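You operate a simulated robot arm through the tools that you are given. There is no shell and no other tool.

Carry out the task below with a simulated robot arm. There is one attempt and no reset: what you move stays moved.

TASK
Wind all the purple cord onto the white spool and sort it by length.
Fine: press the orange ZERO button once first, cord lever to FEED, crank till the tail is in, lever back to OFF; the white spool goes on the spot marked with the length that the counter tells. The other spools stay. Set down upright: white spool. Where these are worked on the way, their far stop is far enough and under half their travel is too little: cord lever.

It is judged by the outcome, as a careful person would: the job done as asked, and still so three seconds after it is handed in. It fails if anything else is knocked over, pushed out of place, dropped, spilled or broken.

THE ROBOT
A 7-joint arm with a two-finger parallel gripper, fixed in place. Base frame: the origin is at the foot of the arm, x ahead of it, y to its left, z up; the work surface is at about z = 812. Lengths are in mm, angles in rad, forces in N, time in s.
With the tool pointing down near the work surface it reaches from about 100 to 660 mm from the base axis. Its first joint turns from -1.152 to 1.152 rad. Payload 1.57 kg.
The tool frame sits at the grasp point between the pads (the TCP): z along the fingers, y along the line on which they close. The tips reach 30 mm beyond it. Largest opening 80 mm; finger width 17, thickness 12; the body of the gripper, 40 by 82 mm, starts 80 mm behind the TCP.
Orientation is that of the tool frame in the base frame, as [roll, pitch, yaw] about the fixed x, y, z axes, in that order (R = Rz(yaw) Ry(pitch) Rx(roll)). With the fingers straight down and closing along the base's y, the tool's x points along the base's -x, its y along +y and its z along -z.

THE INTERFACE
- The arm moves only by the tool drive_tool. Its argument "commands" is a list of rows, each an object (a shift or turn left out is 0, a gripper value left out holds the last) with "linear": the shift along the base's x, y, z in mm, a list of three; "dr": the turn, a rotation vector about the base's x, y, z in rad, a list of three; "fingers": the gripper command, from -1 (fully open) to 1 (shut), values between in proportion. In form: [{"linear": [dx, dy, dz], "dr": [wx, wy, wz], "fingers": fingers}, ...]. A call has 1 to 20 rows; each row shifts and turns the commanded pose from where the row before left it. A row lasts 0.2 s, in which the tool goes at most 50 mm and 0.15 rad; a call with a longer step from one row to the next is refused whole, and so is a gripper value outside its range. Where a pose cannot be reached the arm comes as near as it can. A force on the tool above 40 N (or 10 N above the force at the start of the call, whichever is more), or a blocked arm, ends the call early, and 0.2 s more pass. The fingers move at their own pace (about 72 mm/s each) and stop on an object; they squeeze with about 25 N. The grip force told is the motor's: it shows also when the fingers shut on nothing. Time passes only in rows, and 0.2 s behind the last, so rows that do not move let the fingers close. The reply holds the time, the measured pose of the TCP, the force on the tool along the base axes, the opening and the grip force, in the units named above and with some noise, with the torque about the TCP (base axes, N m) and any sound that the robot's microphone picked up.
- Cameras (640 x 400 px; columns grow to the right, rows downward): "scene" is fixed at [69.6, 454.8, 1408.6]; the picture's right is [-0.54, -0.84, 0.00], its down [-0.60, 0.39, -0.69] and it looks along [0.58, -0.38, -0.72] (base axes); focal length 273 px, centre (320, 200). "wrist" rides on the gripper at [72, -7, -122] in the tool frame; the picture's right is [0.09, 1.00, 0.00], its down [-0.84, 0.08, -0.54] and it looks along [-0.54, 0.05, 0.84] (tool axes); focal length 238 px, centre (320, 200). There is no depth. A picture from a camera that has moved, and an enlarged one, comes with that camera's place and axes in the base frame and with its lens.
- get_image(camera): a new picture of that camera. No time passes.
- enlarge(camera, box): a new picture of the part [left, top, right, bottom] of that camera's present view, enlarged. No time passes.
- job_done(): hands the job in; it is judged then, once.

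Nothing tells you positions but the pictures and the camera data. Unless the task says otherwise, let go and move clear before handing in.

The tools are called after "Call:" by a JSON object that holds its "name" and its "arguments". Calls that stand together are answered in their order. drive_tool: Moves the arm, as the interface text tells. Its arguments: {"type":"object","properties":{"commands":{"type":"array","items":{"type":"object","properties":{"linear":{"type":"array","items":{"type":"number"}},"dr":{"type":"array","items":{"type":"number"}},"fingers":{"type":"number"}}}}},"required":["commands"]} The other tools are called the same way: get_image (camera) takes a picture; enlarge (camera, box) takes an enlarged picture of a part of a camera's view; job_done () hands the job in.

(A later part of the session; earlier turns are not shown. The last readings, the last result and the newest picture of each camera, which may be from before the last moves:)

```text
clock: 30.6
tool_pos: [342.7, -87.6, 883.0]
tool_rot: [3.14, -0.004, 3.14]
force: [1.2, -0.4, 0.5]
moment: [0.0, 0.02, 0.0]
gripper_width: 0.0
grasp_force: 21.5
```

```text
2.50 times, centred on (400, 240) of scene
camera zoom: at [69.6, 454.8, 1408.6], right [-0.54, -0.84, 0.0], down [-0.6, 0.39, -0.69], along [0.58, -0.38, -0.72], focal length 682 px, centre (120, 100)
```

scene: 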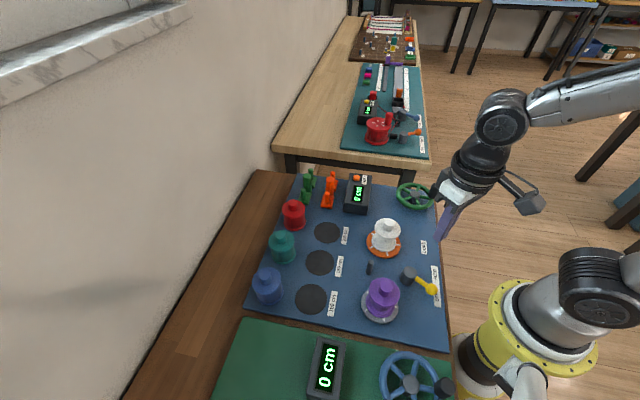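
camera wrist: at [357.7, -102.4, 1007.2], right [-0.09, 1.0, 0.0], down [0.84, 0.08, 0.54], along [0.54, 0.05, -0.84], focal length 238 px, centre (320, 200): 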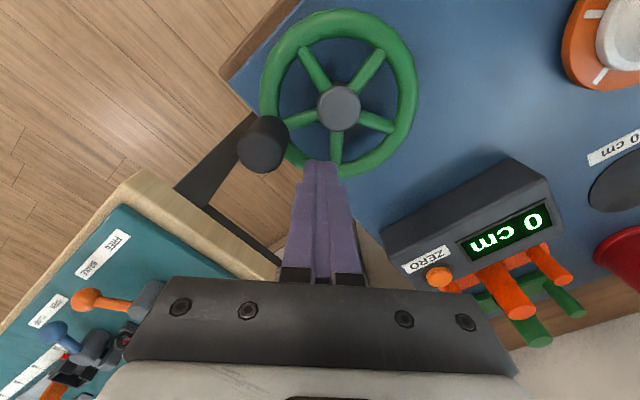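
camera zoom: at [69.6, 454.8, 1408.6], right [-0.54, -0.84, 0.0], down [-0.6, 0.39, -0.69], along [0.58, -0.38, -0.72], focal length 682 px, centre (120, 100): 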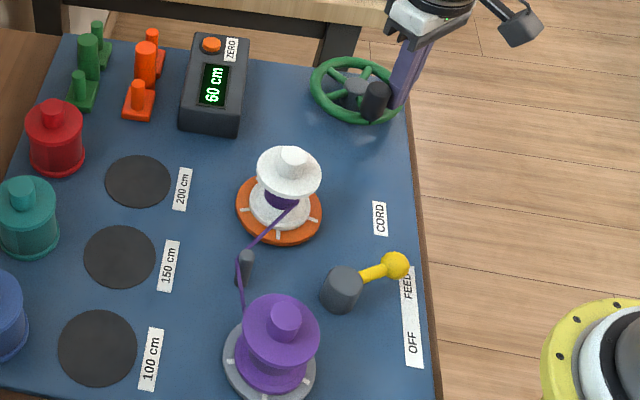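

The counter shows 60 cm, roughly 40 cm per turn. Another turn.

Call:
{"name": "drive_tool", "arguments": {"commands": [{"linear": [6, 22.1, 2]}, {"linear": [16.18, 16.18, 0]}, {"linear": [22.1, 5.92, 0]}, {"linear": [22.1, -5.92, 0]}, {"linear": [16.18, -16.18, 0]}, {"linear": [5.92, -22.1, 0]}, {"linear": [-5.92, -22.1, 0]}, {"linear": [-16.18, -16.18, 0]}, {"linear": [-22.1, -5.92, 0]}, {"linear": [-22.1, 5.92, 0]}, {"linear": [-16.18, 16.18, 0]}, {"linear": [-5.92, 22.1, 0]}]}}

Call:
{"name": "enlarge", "arguments": {"camera": "scene", "box": [320, 160, 480, 320]}}

```text
clock: 33.2
tool_pos: [343.9, -86.1, 887.6]
tool_rot: [-3.142, -0.004, 3.14]
force: [-0.1, 0.3, 0.1]
moment: [-0.01, -0.01, -0.01]
gripper_width: 0.0
grasp_force: 21.1
```

```text
2.50 times, centred on (400, 240) of scene
camera zoom: at [69.6, 454.8, 1408.6], right [-0.54, -0.84, 0.0], down [-0.6, 0.39, -0.69], along [0.58, -0.38, -0.72], focal length 682 px, centre (120, 100)
```

zoom: 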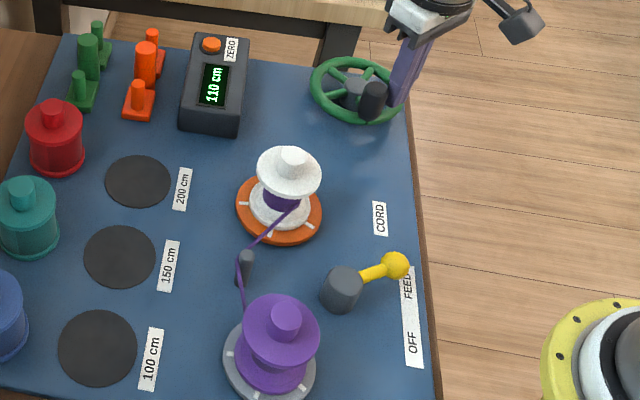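

The counter reads 110 cm and cord is still running. Another turn.

Call:
{"name": "drive_tool", "arguments": {"commands": [{"linear": [5, 21.5, -1]}, {"linear": [16.18, 16.18, 0]}, {"linear": [22.1, 5.92, 0]}, {"linear": [22.1, -5.92, 0]}, {"linear": [16.18, -16.18, 0]}, {"linear": [5.92, -22.1, 0]}, {"linear": [-5.92, -22.1, 0]}, {"linear": [-16.18, -16.18, 0]}, {"linear": [-22.1, -5.92, 0]}, {"linear": [-22.1, 5.92, 0]}, {"linear": [-16.18, 16.18, 0]}, {"linear": [-5.92, 22.1, 0]}]}}

Call:
{"name": "enlarge", "arguments": {"camera": "scene", "box": [320, 160, 480, 320]}}

```text
clock: 35.8
tool_pos: [340.3, -87.8, 885.3]
tool_rot: [3.141, -0.007, -3.141]
force: [0.8, -0.2, 0.3]
moment: [0.0, 0.02, 0.02]
gripper_width: 0.2
grasp_force: 21.8
```

```text
2.50 times, centred on (400, 240) of scene
camera zoom: at [69.5, 454.8, 1408.6], right [-0.54, -0.84, 0.0], down [-0.6, 0.39, -0.69], along [0.58, -0.38, -0.72], focal length 682 px, centre (120, 100)
```

zoom: 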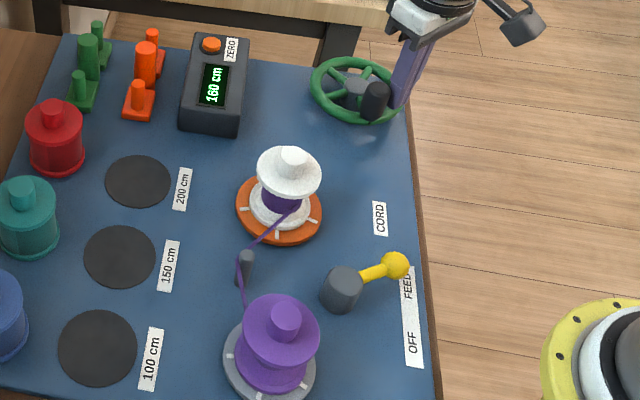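

The counter reads 160 cm, so I'll keep going and check.

Call:
{"name": "drive_tool", "arguments": {"commands": [{"linear": [7, 22.1, 0]}, {"linear": [16.18, 16.18, 0]}, {"linear": [22.1, 5.92, 0]}, {"linear": [22.1, -5.92, 0]}, {"linear": [16.18, -16.18, 0]}, {"linear": [5.92, -22.1, 0]}, {"linear": [-5.92, -22.1, 0]}, {"linear": [-16.18, -16.18, 0]}, {"linear": [-22.1, -5.92, 0]}]}}

Call:
{"name": "enlarge", "arguments": {"camera": "scene", "box": [320, 160, 480, 320]}}

```text
clock: 37.8
tool_pos: [387.0, -132.4, 884.9]
tool_rot: [3.141, -0.006, 3.141]
force: [-0.1, -0.4, 0.6]
moment: [0.0, 0.01, 0.02]
gripper_width: 0.1
grasp_force: 21.8
```

```text
2.50 times, centred on (400, 240) of scene
camera zoom: at [69.6, 454.8, 1408.6], right [-0.54, -0.84, 0.0], down [-0.6, 0.39, -0.69], along [0.58, -0.38, -0.72], focal length 682 px, centre (120, 100)
```

zoom: 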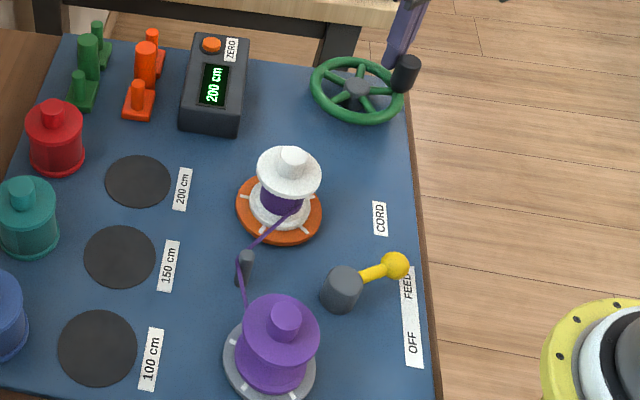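

The counter shows 200 cm but the tail is still out. I'll crank on a bit.

Call:
{"name": "drive_tool", "arguments": {"commands": [{"linear": [-22.1, 6.5, 0]}, {"linear": [-16.18, 16.18, 0]}, {"linear": [-5.92, 22.1, 0]}]}}

Call:
{"name": "enlarge", "arguments": {"camera": "scene", "box": [320, 160, 480, 320]}}

```text
clock: 38.6
tool_pos: [342.5, -86.2, 886.1]
tool_rot: [-3.141, -0.004, 3.14]
force: [-0.4, -0.4, -0.4]
moment: [0.03, -0.02, 0.02]
gripper_width: 0.0
grasp_force: 21.3
```

```text
2.50 times, centred on (400, 240) of scene
camera zoom: at [69.6, 454.8, 1408.6], right [-0.54, -0.84, 0.0], down [-0.6, 0.39, -0.69], along [0.58, -0.38, -0.72], focal length 682 px, centre (120, 100)
```

zoom: 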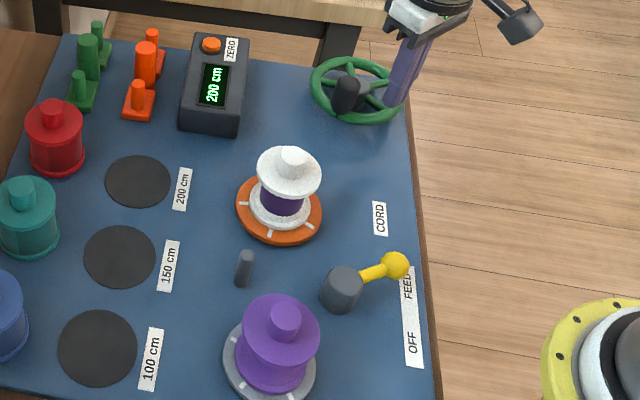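

The tail is in and the counter says 200 cm. Next I'll take the lever back to OFF, rising and going down on the far side of the knob.

Call:
{"name": "drive_tool", "arguments": {"commands": [{"linear": [-3, -2, 30]}, {"linear": [0, 0, 40]}, {"linear": [0, 0, 40]}, {"linear": [-20, 28, 5]}, {"linear": [-28, 36, 0]}, {"linear": [-28, 36, 0]}, {"linear": [-28, 40, 0]}, {"linear": [0, 2, -30]}, {"linear": [0, 0, 0]}]}}

Call:
{"name": "get_image", "arguments": {"camera": "wrist"}}

Call:
{"name": "enlarge", "arguments": {"camera": "scene", "box": [320, 160, 480, 320]}}

```text
clock: 40.6
tool_pos: [236.8, 53.2, 969.7]
tool_rot: [-3.141, 0.001, 3.141]
force: [0.1, 0.3, -0.2]
moment: [0.04, 0.01, -0.03]
gripper_width: 0.2
grasp_force: 21.3
```

```text
taken
camera wrist: at [165.6, 48.5, 1091.5], right [-0.09, 1.0, 0.0], down [0.84, 0.08, 0.54], along [0.54, 0.05, -0.84], focal length 238 px, centre (320, 200)
```

wrist: 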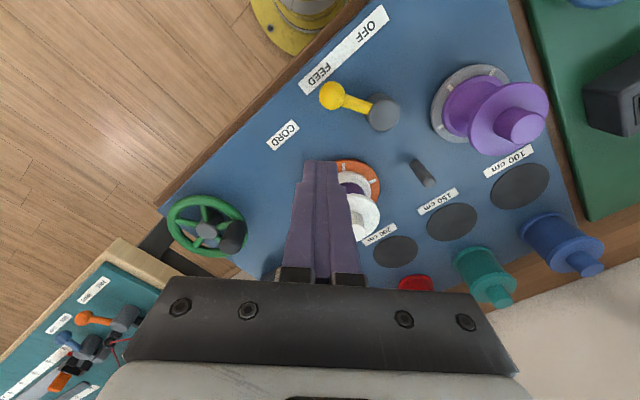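

```text
2.50 times, centred on (400, 240) of scene
camera zoom: at [69.5, 454.8, 1408.6], right [-0.54, -0.84, 0.0], down [-0.6, 0.39, -0.69], along [0.58, -0.38, -0.72], focal length 682 px, centre (120, 100)
```

zoom: 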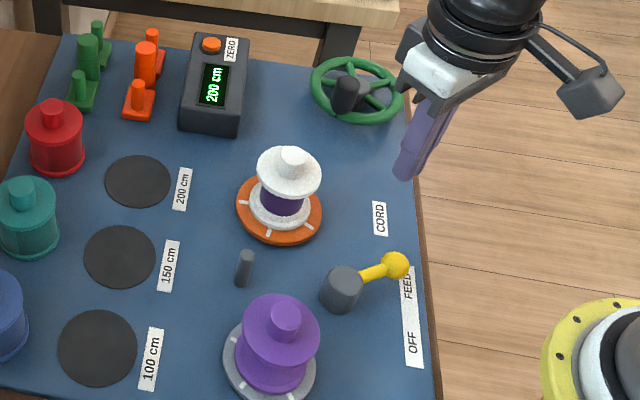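

The knob is at about (203, 63) as expected. I'll go down and push it back along the arc to OFF.

Call:
{"name": "drive_tool", "arguments": {"commands": [{"linear": [0, 1, -40]}, {"linear": [0, 1, -40]}, {"linear": [0, 1, -23]}, {"linear": [-4, 0.5, 0]}, {"linear": [-5, 1, 0]}, {"linear": [-6, 0.3, 0]}, {"linear": [-6, 0.2, 0]}, {"linear": [-5, 0.5, 0]}, {"linear": [-5.2, 0.8, 0]}, {"linear": [-5, 1, 0]}, {"linear": [-5, 1.5, 0]}, {"linear": [-4.7, 2, 0]}, {"linear": [-4.7, 2.3, 0]}]}}

Call:
{"name": "get_image", "arguments": {"camera": "wrist"}}

Call:
{"name": "enlarge", "arguments": {"camera": "scene", "box": [340, 200, 500, 320]}}

```text
clock: 43.4
tool_pos: [185.8, 65.3, 867.3]
tool_rot: [3.141, -0.002, -3.141]
force: [0.4, -0.2, -0.6]
moment: [0.0, -0.01, 0.01]
gripper_width: 0.3
grasp_force: 21.7
```

```text
taken
camera wrist: at [114.5, 61.1, 989.8], right [-0.09, 1.0, 0.0], down [0.84, 0.08, 0.54], along [0.54, 0.05, -0.84], focal length 238 px, centre (320, 200)
```

wrist: 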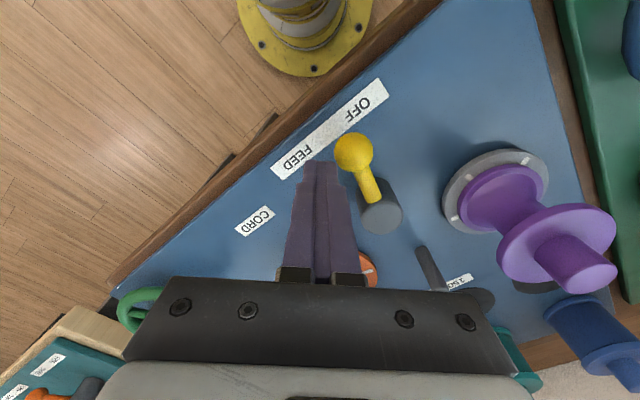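

```text
3.33 times, centred on (420, 260) of scene
camera zoom: at [69.6, 454.8, 1408.6], right [-0.54, -0.84, 0.0], down [-0.6, 0.39, -0.69], along [0.58, -0.38, -0.72], focal length 910 px, centre (-13, 0)
```

zoom: 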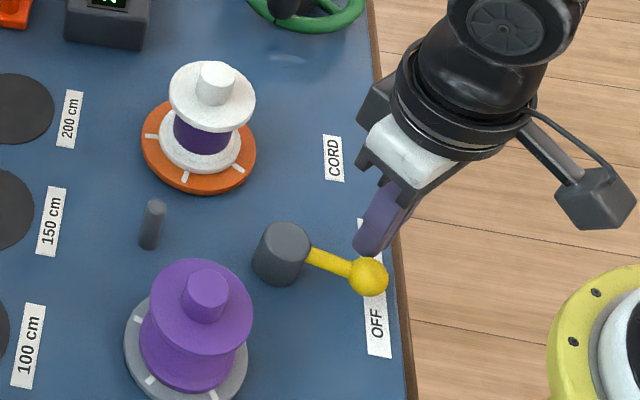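

Call:
{"name": "drive_tool", "arguments": {"commands": [{"linear": [-4, 3.2, 0]}, {"linear": [-4, 3.5, 0]}, {"linear": [-4, 4, 0]}, {"linear": [-4, 4.2, 0]}, {"linear": [-2.5, 4, 0]}, {"linear": [-1.5, 4, 0]}]}}

Call:
{"name": "enlarge", "arguments": {"camera": "scene", "box": [340, 200, 500, 320]}}

```text
clock: 44.6
tool_pos: [170.6, 80.8, 867.6]
tool_rot: [-3.138, 0.003, -3.137]
force: [12.4, -29.0, 0.4]
moment: [-0.74, -0.31, 0.11]
gripper_width: 0.2
grasp_force: 21.7
stopped in row 5: the force on the tool passed its limit at 50 N (the readings are from after the stop); the commanded pose is now the measured one
```

```text
3.33 times, centred on (420, 260) of scene
camera zoom: at [69.9, 454.1, 1408.8], right [-0.54, -0.84, 0.0], down [-0.6, 0.39, -0.69], along [0.58, -0.38, -0.72], focal length 910 px, centre (-13, 0)
```

zoom: 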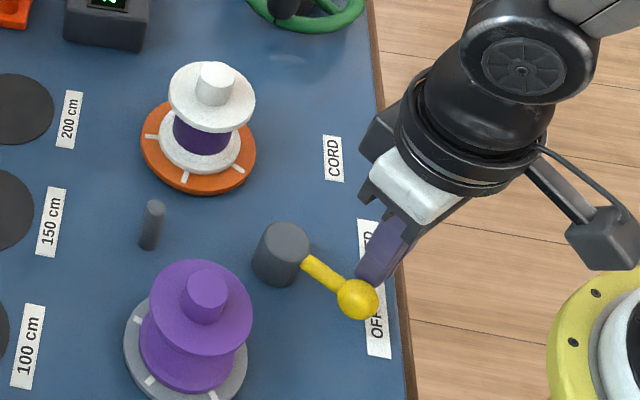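

The lever is back against its OFF stop. I'll back off, rise, open the fingers and move over the white spool.

Call:
{"name": "drive_tool", "arguments": {"commands": [{"linear": [3, -8, 0]}, {"linear": [2, -4, 25]}, {"linear": [0, 0, 40]}, {"linear": [0, 0, 45]}, {"linear": [20, 10, 25]}, {"linear": [35, 10, 0]}, {"linear": [35, 5, 0], "fingers": -1}, {"linear": [30, 3, 0]}, {"linear": [20, 0, 0]}, {"linear": [0, 0, 0]}]}}

Call:
{"name": "get_image", "arguments": {"camera": "wrist"}}

Call:
{"name": "get_image", "arguments": {"camera": "scene"}}

```text
clock: 46.8
tool_pos: [314.1, 97.3, 1003.2]
tool_rot: [-3.14, 0.002, -3.138]
force: [-0.2, 0.8, -0.1]
moment: [0.0, -0.01, 0.01]
gripper_width: 80.0
grasp_force: 0.1
```

```text
taken
camera wrist: at [242.9, 92.6, 1124.9], right [-0.1, 1.0, 0.0], down [0.83, 0.08, 0.54], along [0.54, 0.05, -0.84], focal length 238 px, centre (320, 200)
```

wrist: 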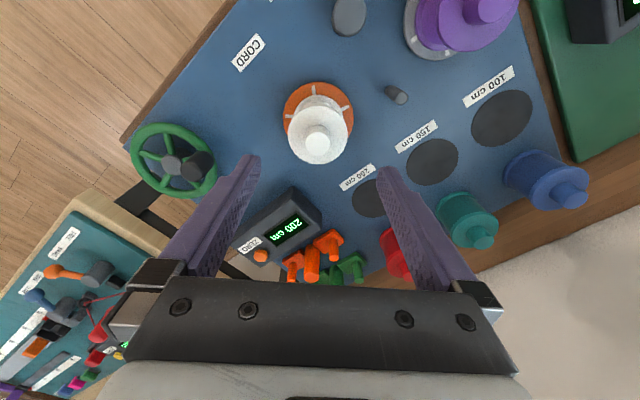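

```text
taken
```

scene: 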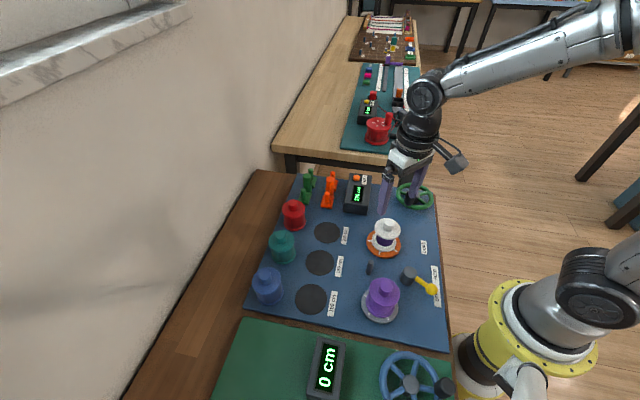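

Call:
{"name": "enlarge", "arguments": {"camera": "wrist", "box": [240, 60, 440, 230]}}

Call:
{"name": "enlarge", "arguments": {"camera": "scene", "box": [355, 205, 415, 265]}}

Call:
{"name": "enlarge", "arguments": {"camera": "scene", "box": [390, 250, 450, 310]}}

```text
2.35 times, centred on (340, 145) of wrist
camera zoom: at [242.9, 92.6, 1124.9], right [-0.1, 1.0, 0.0], down [0.83, 0.08, 0.54], along [0.54, 0.05, -0.84], focal length 561 px, centre (273, 329)
```

zoom: 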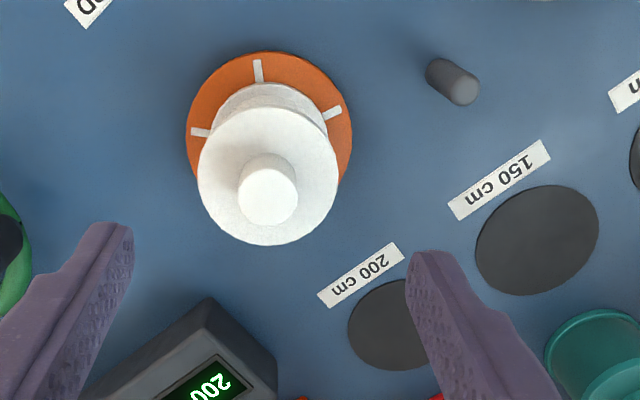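

```text
6.67 times, centred on (385, 235) of scene
camera zoom: at [69.6, 454.8, 1408.6], right [-0.54, -0.84, 0.0], down [-0.6, 0.39, -0.69], along [0.58, -0.38, -0.72], focal length 1819 px, centre (-113, -33)
```

zoom: 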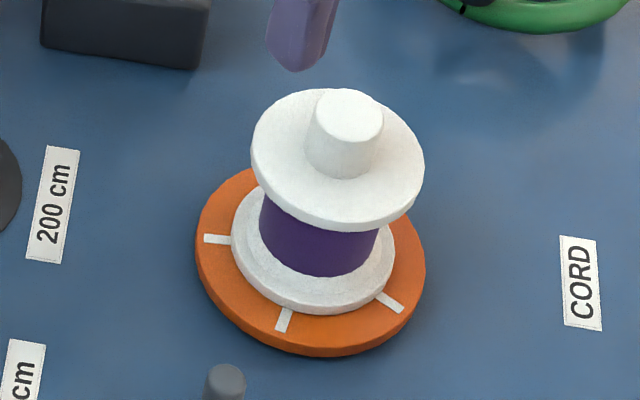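

```text
6.67 times, centred on (420, 280) of scene
camera zoom: at [69.6, 454.8, 1408.6], right [-0.54, -0.84, 0.0], down [-0.6, 0.39, -0.69], along [0.58, -0.38, -0.72], focal length 1819 px, centre (-347, -333)
```

zoom: 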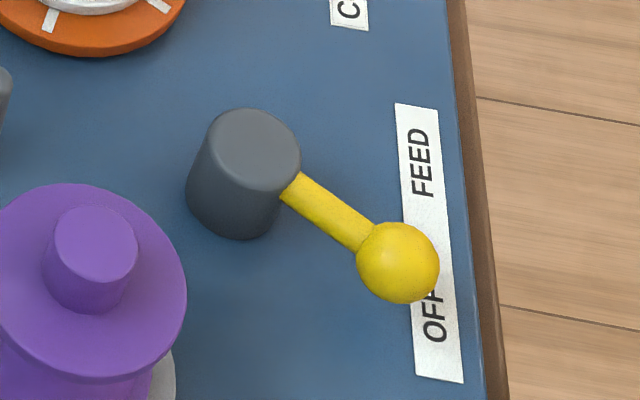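

The lever matches its original OFF pose. The spool's knob is at about (319.5, 97.5), top near z = 908, about 24 mm across. I'll narrow the fingers and lower partway over the knob.

Call:
{"name": "drive_tool", "arguments": {"commands": [{"linear": [5.4, 0.2, -20], "fingers": -0.15}, {"linear": [0, 0, -25]}, {"linear": [0, 0, -20]}, {"linear": [0, 0, 0]}]}}

Call:
{"name": "enlarge", "arguments": {"camera": "wrist", "box": [220, 80, 420, 240]}}

Call:
{"name": "enlarge", "arguments": {"camera": "scene", "box": [355, 190, 425, 265]}}

```text
clock: 47.8
tool_pos: [319.8, 98.3, 938.0]
tool_rot: [-3.139, 0.003, -3.138]
force: [-0.5, -0.7, 0.2]
moment: [-0.01, 0.02, -0.01]
gripper_width: 45.9
grasp_force: 0.0
```

```text
2.50 times, centred on (320, 160) of wrist
camera zoom: at [248.2, 93.1, 1058.8], right [-0.1, 1.0, 0.0], down [0.83, 0.08, 0.55], along [0.54, 0.05, -0.84], focal length 596 px, centre (320, 300)
```

zoom: 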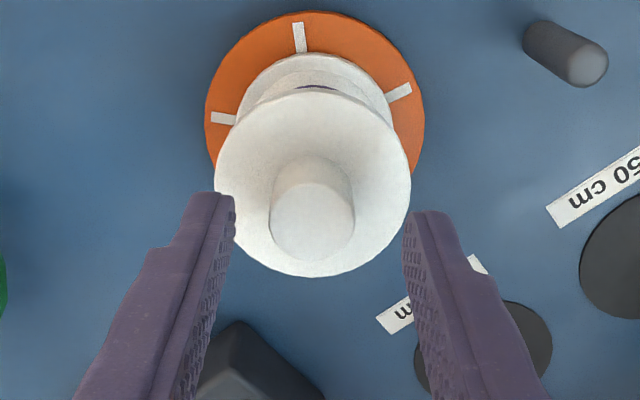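

```text
5.33 times, centred on (390, 228) of scene
camera zoom: at [69.6, 454.8, 1408.6], right [-0.54, -0.84, 0.0], down [-0.6, 0.39, -0.69], along [0.58, -0.38, -0.72], focal length 1455 px, centre (-53, 53)
```

zoom: 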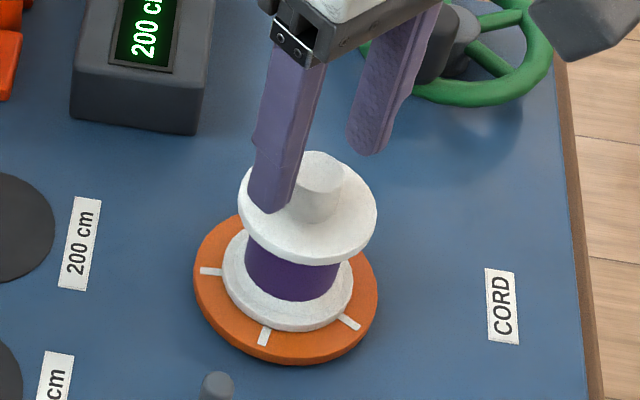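

The knob is centred between the fingers. I'll lower slowly to grip height.

Call:
{"name": "drive_tool", "arguments": {"commands": [{"linear": [1, -0.6, -6]}, {"linear": [0, 0, -5]}, {"linear": [0, 0, -3]}, {"linear": [0, 0, -2]}, {"linear": [0, 0, 0]}]}}

Call:
{"name": "enlarge", "arguments": {"camera": "wrist", "box": [220, 80, 420, 240]}}

Call:
{"name": "enlarge", "arguments": {"camera": "scene", "box": [355, 190, 425, 265]}}

```text
clock: 49.0
tool_pos: [321.6, 98.3, 920.7]
tool_rot: [-3.14, 0.004, -3.138]
force: [0.6, -0.2, -0.3]
moment: [-0.02, 0.0, -0.02]
gripper_width: 45.9
grasp_force: 0.3
```

```text
2.50 times, centred on (320, 160) of wrist
camera zoom: at [249.1, 93.2, 1043.6], right [-0.1, 1.0, 0.0], down [0.83, 0.08, 0.54], along [0.54, 0.05, -0.84], focal length 596 px, centre (320, 300)
```

zoom: 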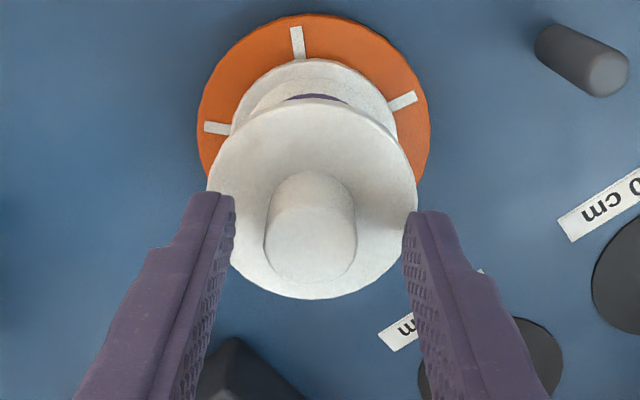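

```text
5.33 times, centred on (390, 228) of scene
camera zoom: at [69.6, 454.8, 1408.6], right [-0.54, -0.84, 0.0], down [-0.6, 0.39, -0.69], along [0.58, -0.38, -0.72], focal length 1455 px, centre (-53, 53)
```

zoom: 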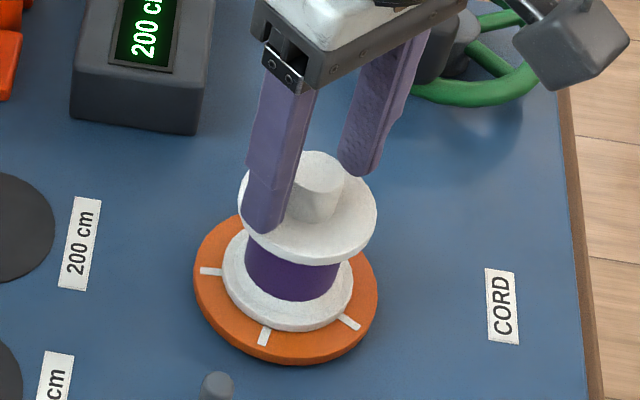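

Call:
{"name": "drive_tool", "arguments": {"commands": [{"linear": [0, -1.6, -1]}, {"linear": [0, 0, -1]}, {"linear": [0, 0, -1]}, {"linear": [0, 0, 0], "fingers": 0.2}, {"linear": [0, 0, 0], "fingers": 1}, {"linear": [0, 0, 0]}, {"linear": [0, 0, 0]}]}}

Call:
{"name": "enlarge", "arguments": {"camera": "wrist", "box": [220, 80, 420, 240]}}

Call:
{"name": "enlarge", "arguments": {"camera": "scene", "box": [355, 190, 425, 265]}}

```text
clock: 50.6
tool_pos: [321.9, 96.1, 919.3]
tool_rot: [-3.141, 0.003, -3.138]
force: [0.9, -8.4, 1.2]
moment: [-0.48, -0.09, -0.04]
gripper_width: 23.5
grasp_force: 24.4
```

```text
2.50 times, centred on (320, 160) of wrist
camera zoom: at [249.5, 91.2, 1040.7], right [-0.1, 1.0, 0.0], down [0.83, 0.08, 0.54], along [0.54, 0.05, -0.84], focal length 596 px, centre (320, 300)
```

zoom: 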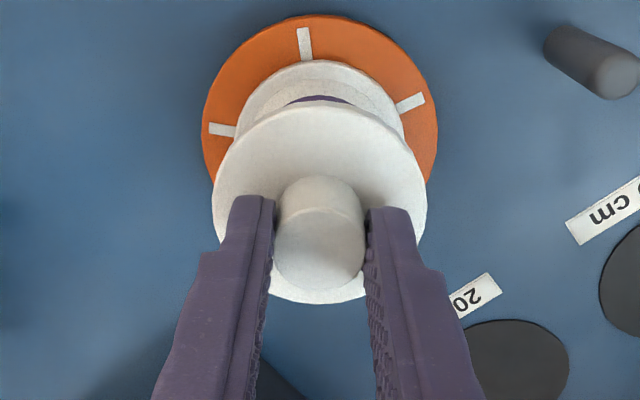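

```text
5.33 times, centred on (390, 228) of scene
camera zoom: at [69.6, 454.6, 1408.7], right [-0.54, -0.84, 0.0], down [-0.6, 0.39, -0.69], along [0.58, -0.38, -0.72], focal length 1455 px, centre (-53, 53)
```

zoom: 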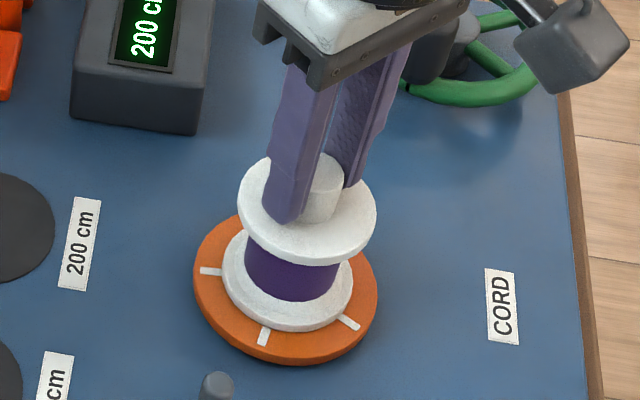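

The knob is gripped at 23.5 mm. A side force suggests about 1 mm of offset, so I'll ease that and then lift straight up.

Call:
{"name": "drive_tool", "arguments": {"commands": [{"linear": [0, -1.2, 0]}, {"linear": [0, 0, 3]}, {"linear": [0, 0, 5]}, {"linear": [0, 0, 8]}, {"linear": [0, 0, 0]}]}}

Call:
{"name": "enlarge", "arguments": {"camera": "scene", "box": [355, 190, 425, 265]}}

```text
clock: 51.8
tool_pos: [322.2, 95.0, 934.9]
tool_rot: [-3.14, 0.006, -3.139]
force: [-0.8, -1.0, 1.0]
moment: [0.02, 0.04, 0.0]
gripper_width: 23.3
grasp_force: 25.3
```

```text
5.33 times, centred on (390, 228) of scene
camera zoom: at [69.5, 454.8, 1408.6], right [-0.54, -0.84, 0.0], down [-0.6, 0.39, -0.69], along [0.58, -0.38, -0.72], focal length 1455 px, centre (-53, 53)
```

zoom: 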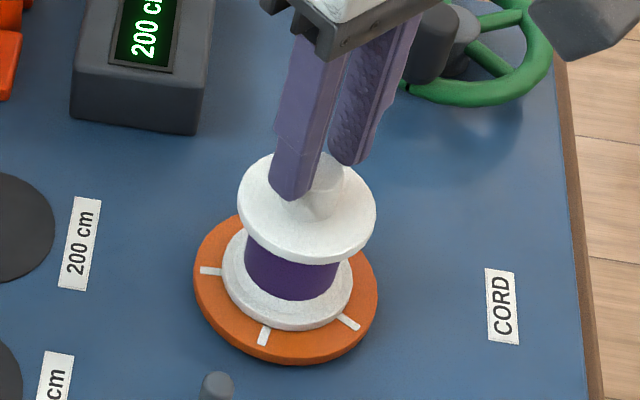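

The spool stayed down and the fingers slid up the knob. I'll look closer to understand why.

Call:
{"name": "enlarge", "arguments": {"camera": "wrist", "box": [220, 80, 420, 240]}}

Call:
{"name": "enlarge", "arguments": {"camera": "scene", "box": [370, 210, 405, 245]}}

Call:
{"name": "enlarge", "arguments": {"camera": "scene", "box": [380, 245, 450, 325]}}

```text
2.50 times, centred on (320, 160) of wrist
camera zoom: at [249.5, 90.7, 1056.5], right [-0.1, 1.0, 0.0], down [0.83, 0.08, 0.55], along [0.54, 0.05, -0.84], focal length 596 px, centre (320, 300)
```

zoom: 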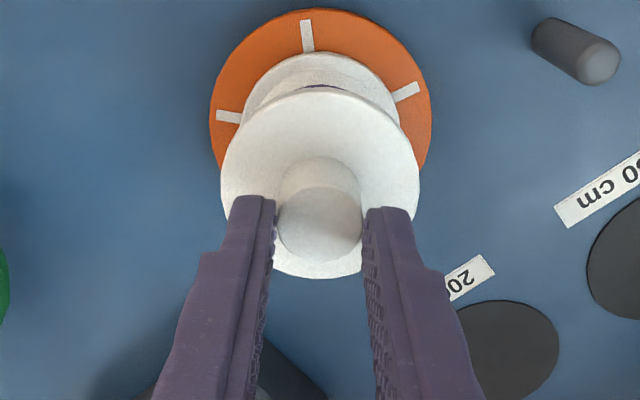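

```text
11.43 times, centred on (388, 228) of scene
camera zoom: at [69.5, 454.8, 1408.6], right [-0.54, -0.84, 0.0], down [-0.6, 0.39, -0.69], along [0.58, -0.38, -0.72], focal length 3118 px, centre (-451, -114)
```

zoom: 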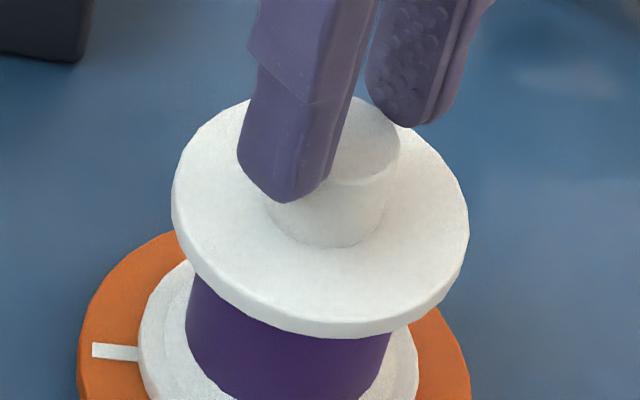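

```text
5.00 times, centred on (415, 285) of scene
camera zoom: at [69.5, 454.8, 1408.6], right [-0.54, -0.84, 0.0], down [-0.6, 0.39, -0.69], along [0.58, -0.38, -0.72], focal length 1364 px, centre (-155, -225)
```

zoom: 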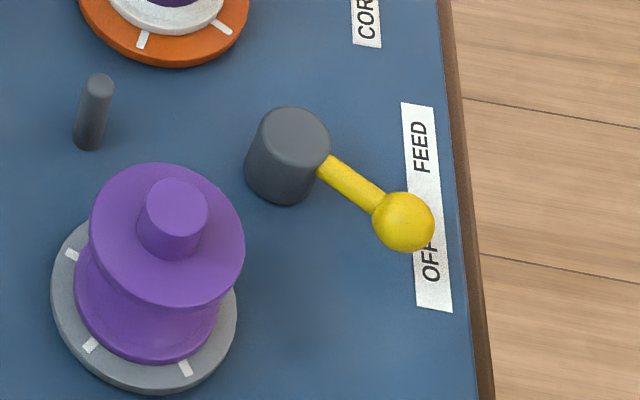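

I'll reopen, go down as deep on the knob as I can, grip again and lift in 1 mm steps while watching the force.

Call:
{"name": "drive_tool", "arguments": {"commands": [{"linear": [0, 0, 0], "fingers": 0.1}, {"linear": [0, 0, -8]}, {"linear": [0, 0, -8]}, {"linear": [0, 0, -1.5]}, {"linear": [0, 0, -1.5]}, {"linear": [0, 0, -1.5]}]}}

Call:
{"name": "enlarge", "arguments": {"camera": "scene", "box": [370, 210, 405, 245]}}

```text
clock: 53.2
tool_pos: [321.6, 94.5, 914.6]
tool_rot: [-3.139, 0.001, -3.138]
force: [-0.9, -0.4, 1.2]
moment: [0.01, 0.02, -0.02]
gripper_width: 36.0
grasp_force: 0.1
```

```text
11.43 times, centred on (388, 228) of scene
camera zoom: at [69.5, 454.8, 1408.6], right [-0.54, -0.84, 0.0], down [-0.6, 0.39, -0.69], along [0.58, -0.38, -0.72], focal length 3118 px, centre (-451, -114)
```

zoom: 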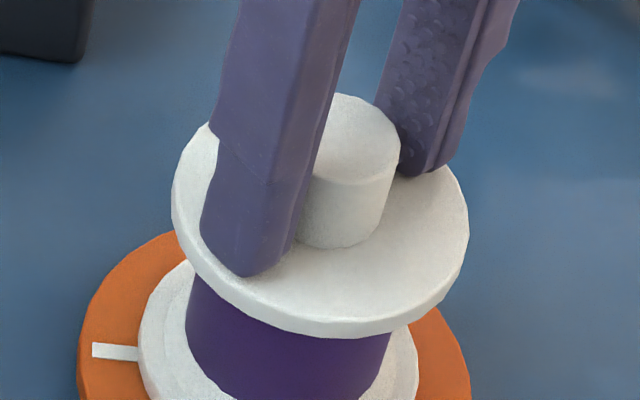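

Call:
{"name": "drive_tool", "arguments": {"commands": [{"linear": [0, 0, -1]}, {"linear": [0, 0, -1]}]}}

Call:
{"name": "enlarge", "arguments": {"camera": "scene", "box": [370, 210, 405, 245]}}

```text
clock: 53.8
tool_pos: [321.1, 94.4, 914.6]
tool_rot: [-3.14, 0.006, -3.139]
force: [-9.0, -3.5, 29.3]
moment: [-0.15, 0.39, 0.01]
gripper_width: 36.0
grasp_force: 0.1
```

```text
11.43 times, centred on (388, 228) of scene
camera zoom: at [69.0, 454.6, 1408.7], right [-0.54, -0.84, 0.0], down [-0.6, 0.39, -0.69], along [0.58, -0.38, -0.72], focal length 3118 px, centre (-451, -114)
```

zoom: 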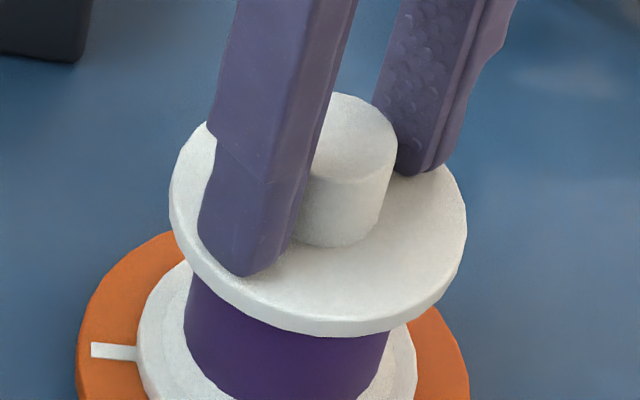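

The fingertips touched the flange at z ≈ 884. I'll back up 2 mm, grip and lift gently.

Call:
{"name": "drive_tool", "arguments": {"commands": [{"linear": [0, 0, 3]}, {"linear": [0, 0.3, 0], "fingers": 1}, {"linear": [0, 0, 0]}, {"linear": [0, 0, 0]}, {"linear": [0, 0, 0]}]}}

Call:
{"name": "drive_tool", "arguments": {"commands": [{"linear": [0, 0, 1]}, {"linear": [0, 0, 1]}]}}

Call:
{"name": "drive_tool", "arguments": {"commands": [{"linear": [0, 0, 1]}, {"linear": [0, 0, 1]}]}}

Call:
{"name": "enlarge", "arguments": {"camera": "scene", "box": [360, 205, 410, 260]}}

```text
clock: 55.0
tool_pos: [321.5, 95.0, 915.1]
tool_rot: [-3.139, 0.004, -3.138]
force: [-0.1, -0.7, 0.2]
moment: [0.03, 0.0, 0.0]
gripper_width: 23.1
grasp_force: 25.1
```

```text
clock: 55.6
tool_pos: [320.0, 96.1, 917.2]
tool_rot: [-3.139, 0.002, -3.138]
force: [0.6, 0.2, -1.3]
moment: [-0.01, 0.0, -0.02]
gripper_width: 23.1
grasp_force: 25.0
```

```text
clock: 56.2
tool_pos: [321.2, 96.1, 919.8]
tool_rot: [-3.139, 0.003, -3.137]
force: [0.1, -0.3, 0.6]
moment: [-0.03, 0.0, 0.01]
gripper_width: 23.2
grasp_force: 25.2
```

```text
7.27 times, centred on (385, 232) of scene
camera zoom: at [69.6, 454.8, 1408.6], right [-0.54, -0.84, 0.0], down [-0.6, 0.39, -0.69], along [0.58, -0.38, -0.72], focal length 1984 px, centre (-153, -36)
```

zoom: 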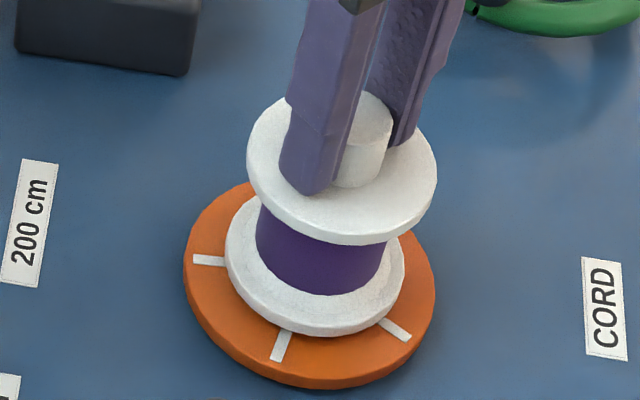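

Call:
{"name": "drive_tool", "arguments": {"commands": [{"linear": [0, 0, 1.5]}, {"linear": [0, 0, 1.5]}, {"linear": [0, 0, 1.5]}, {"linear": [0, 0, 1.5]}]}}

Call:
{"name": "enlarge", "arguments": {"camera": "scene", "box": [360, 205, 410, 260]}}

```text
clock: 57.2
tool_pos: [321.9, 95.0, 926.0]
tool_rot: [-3.14, 0.004, -3.138]
force: [-0.9, 0.1, -0.5]
moment: [-0.01, 0.0, -0.01]
gripper_width: 23.1
grasp_force: 25.3
```

```text
7.27 times, centred on (385, 232) of scene
camera zoom: at [69.6, 454.8, 1408.6], right [-0.54, -0.84, 0.0], down [-0.6, 0.39, -0.69], along [0.58, -0.38, -0.72], focal length 1984 px, centre (-153, -36)
```

zoom: 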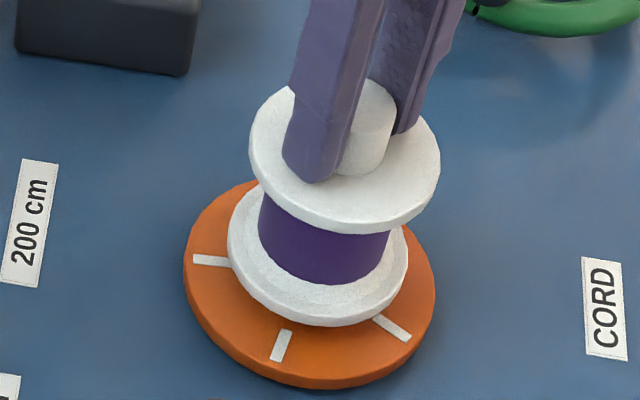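

The spool is lifting cleanly now. I'll raise it further and check that it hangs straight.

Call:
{"name": "drive_tool", "arguments": {"commands": [{"linear": [0, 0, 4]}, {"linear": [0, 0, 6]}, {"linear": [0, 0, 8]}, {"linear": [0, 0, 8]}, {"linear": [0, 0, 8]}, {"linear": [0, 0, 6]}, {"linear": [0, 0, 0]}]}}

Call:
{"name": "enlarge", "arguments": {"camera": "scene", "box": [340, 180, 420, 260]}}

Call:
{"name": "get_image", "arguments": {"camera": "wrist"}}

```text
clock: 58.8
tool_pos: [321.1, 95.8, 965.4]
tool_rot: [-3.14, 0.003, -3.137]
force: [0.7, -0.4, -0.9]
moment: [0.03, 0.03, -0.02]
gripper_width: 23.0
grasp_force: 24.6
```

```text
5.00 times, centred on (380, 220) of scene
camera zoom: at [69.6, 454.8, 1408.6], right [-0.54, -0.84, 0.0], down [-0.6, 0.39, -0.69], along [0.58, -0.38, -0.72], focal length 1364 px, centre (20, 100)
```

zoom: 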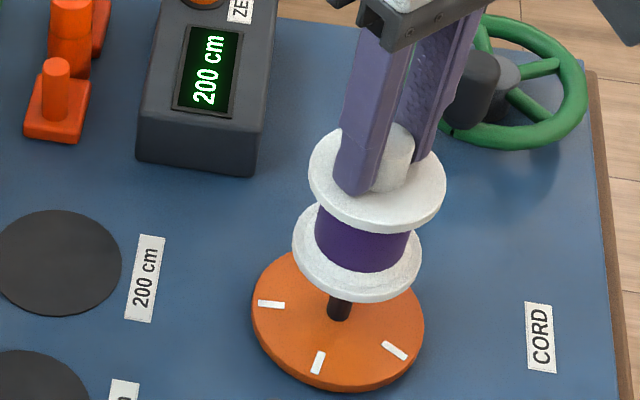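

```text
taken
camera wrist: at [249.2, 91.0, 1087.5], right [-0.1, 1.0, 0.0], down [0.83, 0.08, 0.55], along [0.54, 0.05, -0.84], focal length 238 px, centre (320, 200)
```

wrist: 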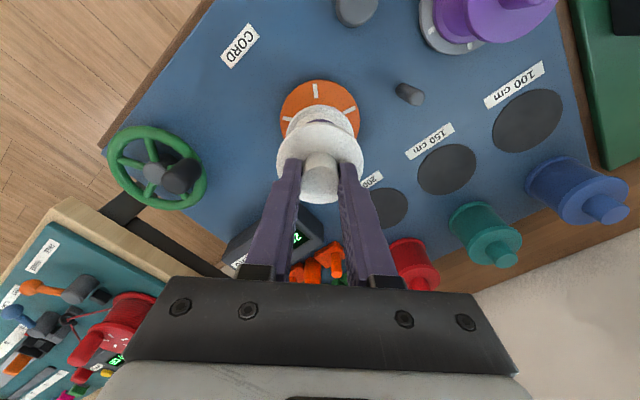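

There is a spindle peg, so I'll lift well clear of it before moving sideways.

Call:
{"name": "drive_tool", "arguments": {"commands": [{"linear": [0, 0, 8]}, {"linear": [0, 0, 10]}, {"linear": [0, 0, 10]}, {"linear": [0, 0, 10]}, {"linear": [0, 0, 7]}, {"linear": [0, 0, 0]}]}}

Call:
{"name": "enlarge", "arguments": {"camera": "scene", "box": [340, 160, 440, 260]}}

```text
clock: 60.2
tool_pos: [321.1, 94.2, 1011.3]
tool_rot: [-3.14, 0.004, -3.137]
force: [0.1, -0.1, -1.4]
moment: [0.01, 0.01, 0.02]
gripper_width: 23.2
grasp_force: 25.1
```

```text
4.00 times, centred on (390, 210) of scene
camera zoom: at [69.6, 454.8, 1408.6], right [-0.54, -0.84, 0.0], down [-0.6, 0.39, -0.69], along [0.58, -0.38, -0.72], focal length 1091 px, centre (40, 160)
```

zoom: 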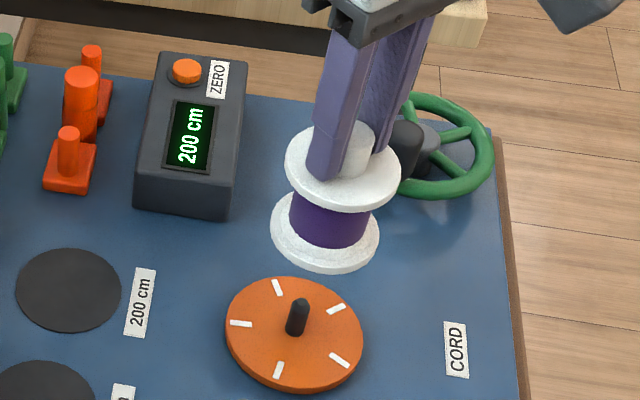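

Clear of the peg. Moving over to the 200 cm spot near (432, 195).

Call:
{"name": "drive_tool", "arguments": {"commands": [{"linear": [8, 7, 0]}, {"linear": [15, 14, 0]}, {"linear": [18, 16.5, 0]}, {"linear": [18, 16.5, 0]}, {"linear": [18, 16.5, 0]}, {"linear": [16, 14.5, 0]}, {"linear": [10, 9.5, 0]}, {"linear": [7.5, 6.1, 0]}, {"linear": [0, 0, 0]}]}}

Call:
{"name": "enlarge", "arguments": {"camera": "scene", "box": [270, 160, 410, 270]}}

Call:
{"name": "get_image", "arguments": {"camera": "wrist"}}

```text
clock: 62.2
tool_pos: [432.3, 196.3, 1010.2]
tool_rot: [-3.139, 0.004, -3.137]
force: [-0.5, -0.6, -0.7]
moment: [-0.01, -0.01, -0.03]
gripper_width: 23.1
grasp_force: 24.8
```

```text
3.64 times, centred on (340, 215) of scene
camera zoom: at [69.6, 454.8, 1408.6], right [-0.54, -0.84, 0.0], down [-0.6, 0.39, -0.69], along [0.58, -0.38, -0.72], focal length 992 px, centre (247, 146)
```

zoom: 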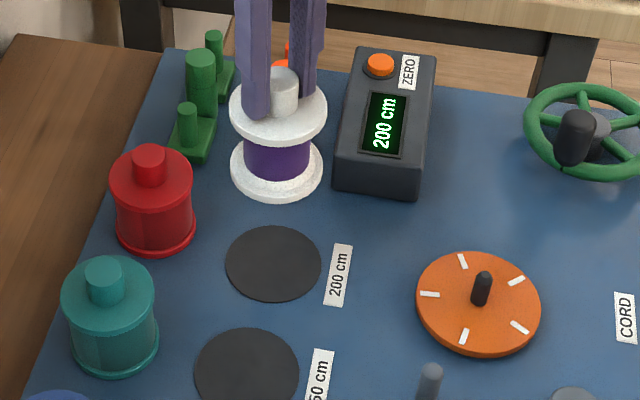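

```text
taken
camera wrist: at [360.2, 191.5, 1131.9], right [-0.1, 1.0, 0.0], down [0.83, 0.08, 0.54], along [0.54, 0.05, -0.84], focal length 238 px, centre (320, 200)
```

wrist: 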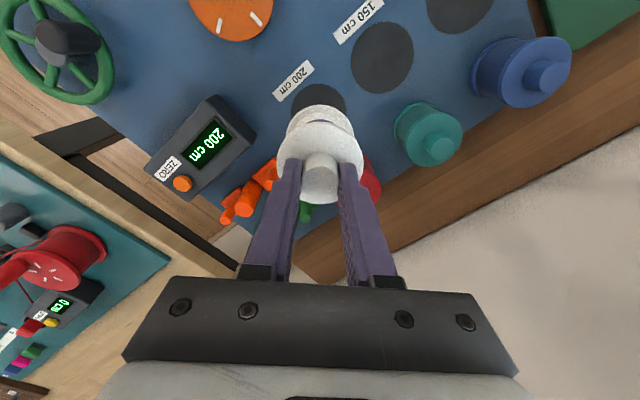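

I'm above the spot and will shift about 2 mm in x, then lower most of the way.

Call:
{"name": "drive_tool", "arguments": {"commands": [{"linear": [1.7, -1, -10]}, {"linear": [0, 0, -18]}, {"linear": [0, 0, -18]}, {"linear": [0, 0, -18]}, {"linear": [0, 0, -15]}, {"linear": [0, 0, -8]}, {"linear": [0, 0, 0]}]}}

Call:
{"name": "enlarge", "arguments": {"camera": "scene", "box": [280, 170, 380, 260]}}

Call:
{"name": "get_image", "arguments": {"camera": "wrist"}}

```text
clock: 63.8
tool_pos: [433.7, 196.5, 922.3]
tool_rot: [-3.141, 0.004, -3.138]
force: [0.1, -0.7, -0.7]
moment: [-0.02, 0.0, -0.02]
gripper_width: 22.7
grasp_force: 24.9
```

```text
4.44 times, centred on (330, 215) of scene
camera zoom: at [69.6, 454.8, 1408.6], right [-0.54, -0.84, 0.0], down [-0.6, 0.39, -0.69], along [0.58, -0.38, -0.72], focal length 1213 px, centre (276, 133)
```

zoom: 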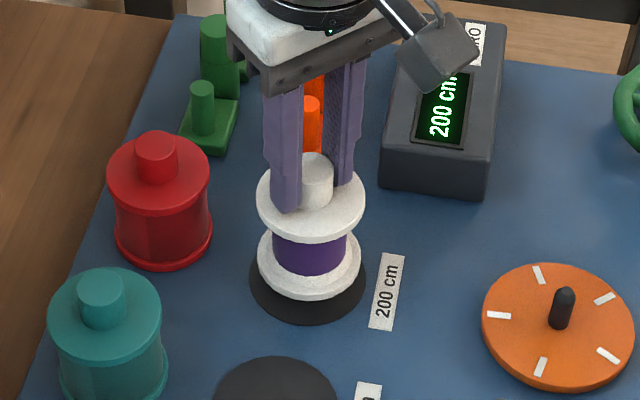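

```text
taken
camera wrist: at [360.9, 190.5, 1044.8], right [-0.1, 1.0, 0.0], down [0.83, 0.08, 0.54], along [0.54, 0.05, -0.84], focal length 238 px, centre (320, 200)
```

wrist: 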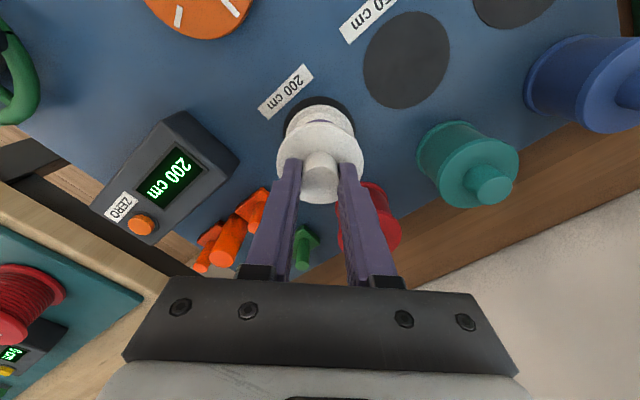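

Alignment looks good. I'll lower slowly until it touches the board.

Call:
{"name": "drive_tool", "arguments": {"commands": [{"linear": [0, -0.7, -4]}, {"linear": [0, 0, -4]}, {"linear": [0, 0, -3]}, {"linear": [0, 0, -2]}]}}

Call:
{"name": "enlarge", "arguments": {"camera": "scene", "box": [280, 170, 380, 260]}}

```text
clock: 64.8
tool_pos: [433.3, 194.0, 910.9]
tool_rot: [-3.139, 0.003, -3.14]
force: [0.8, -1.0, -1.0]
moment: [-0.03, 0.01, 0.03]
gripper_width: 22.9
grasp_force: 24.6
```

```text
4.44 times, centred on (330, 215) of scene
camera zoom: at [69.6, 454.8, 1408.6], right [-0.54, -0.84, 0.0], down [-0.6, 0.39, -0.69], along [0.58, -0.38, -0.72], focal length 1213 px, centre (276, 133)
```

zoom: 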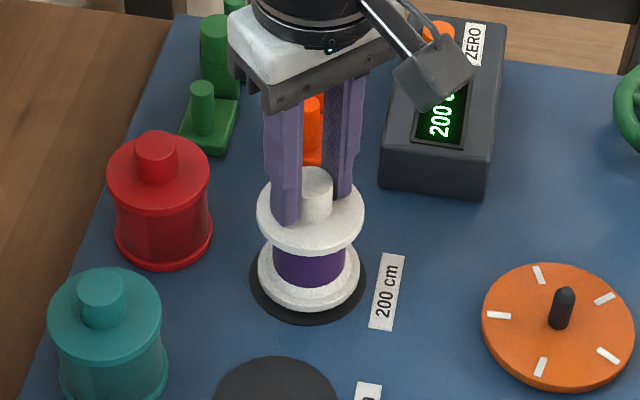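

Call:
{"name": "drive_tool", "arguments": {"commands": [{"linear": [0, 0.5, -1.5]}, {"linear": [0, 0, -1.5]}, {"linear": [0, 0, -1.5]}, {"linear": [0, 0, -1]}]}}

Call:
{"name": "enlarge", "arguments": {"camera": "scene", "box": [290, 200, 360, 260]}}

```text
clock: 65.8
tool_pos: [433.4, 195.1, 905.6]
tool_rot: [-3.139, 0.003, -3.139]
force: [0.4, 0.1, -0.5]
moment: [0.02, -0.01, 0.03]
gripper_width: 23.0
grasp_force: 25.0
```

```text
6.67 times, centred on (325, 230) of scene
camera zoom: at [69.6, 454.8, 1408.6], right [-0.54, -0.84, 0.0], down [-0.6, 0.39, -0.69], along [0.58, -0.38, -0.72], focal length 1819 px, centre (287, 0)
```

zoom: 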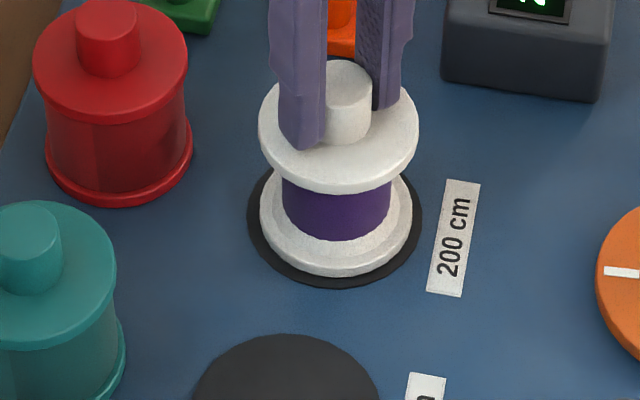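

Call:
{"name": "drive_tool", "arguments": {"commands": [{"linear": [0, 0, -1]}, {"linear": [0, 0, -1]}, {"linear": [0, 0, -1]}]}}

Call:
{"name": "enlarge", "arguments": {"camera": "scene", "box": [290, 200, 360, 260]}}

```text
clock: 66.6
tool_pos: [433.2, 194.6, 903.3]
tool_rot: [-3.139, 0.003, -3.139]
force: [-2.9, -2.3, 10.7]
moment: [-0.08, 0.41, 0.08]
gripper_width: 22.8
grasp_force: 25.6
```

```text
6.67 times, centred on (325, 230) of scene
camera zoom: at [69.3, 454.7, 1408.6], right [-0.54, -0.84, 0.0], down [-0.6, 0.39, -0.69], along [0.58, -0.38, -0.72], focal length 1819 px, centre (287, 0)
```

zoom: 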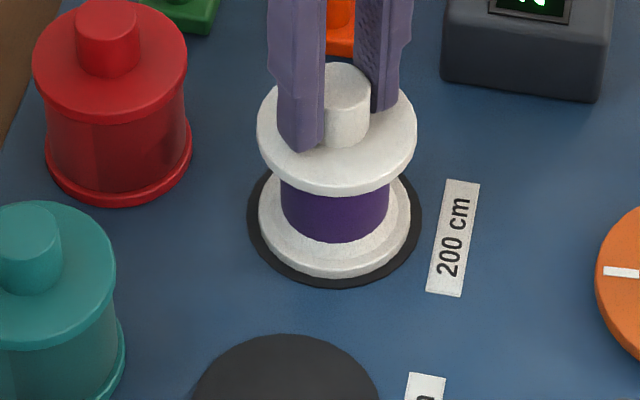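

The spool is touching the board, well centred on the spot. I'll ease the pressure, open and rise straight up.

Call:
{"name": "drive_tool", "arguments": {"commands": [{"linear": [0, 0, 0.8]}, {"linear": [0, 0, 0], "fingers": 0.3}, {"linear": [0, 0, 0], "fingers": 0.0}, {"linear": [0, 0, 0], "fingers": -0.1}, {"linear": [0, 0, 0]}]}}

Call:
{"name": "enlarge", "arguments": {"camera": "scene", "box": [290, 200, 360, 260]}}

Call:
{"name": "enlarge", "arguments": {"camera": "wrist", "box": [220, 80, 420, 240]}}

```text
clock: 67.8
tool_pos: [433.7, 194.9, 903.3]
tool_rot: [-3.14, 0.004, -3.139]
force: [0.4, 0.3, 0.6]
moment: [0.0, -0.01, -0.04]
gripper_width: 44.0
grasp_force: 0.0
```

```text
6.67 times, centred on (325, 230) of scene
camera zoom: at [69.6, 454.8, 1408.6], right [-0.54, -0.84, 0.0], down [-0.6, 0.39, -0.69], along [0.58, -0.38, -0.72], focal length 1819 px, centre (287, 0)
```

zoom: 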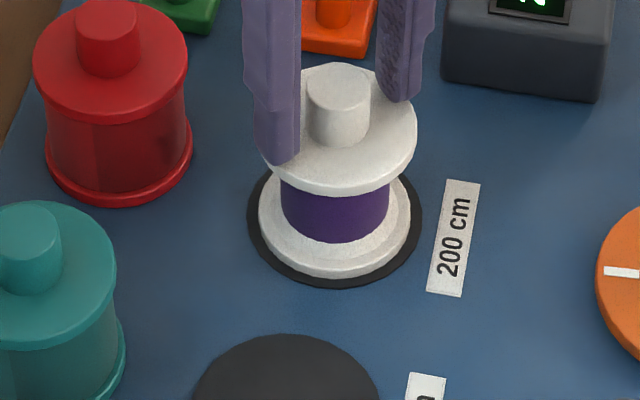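

```text
2.50 times, centred on (320, 160) of wrist
camera zoom: at [361.6, 190.4, 1024.8], right [-0.1, 1.0, 0.0], down [0.83, 0.08, 0.54], along [0.54, 0.05, -0.84], focal length 596 px, centre (320, 300)
```

zoom: 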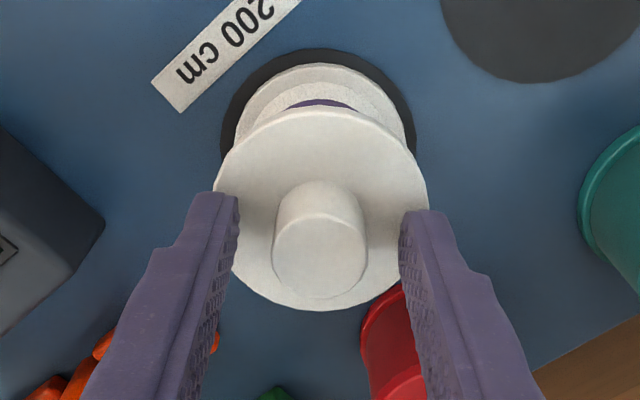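

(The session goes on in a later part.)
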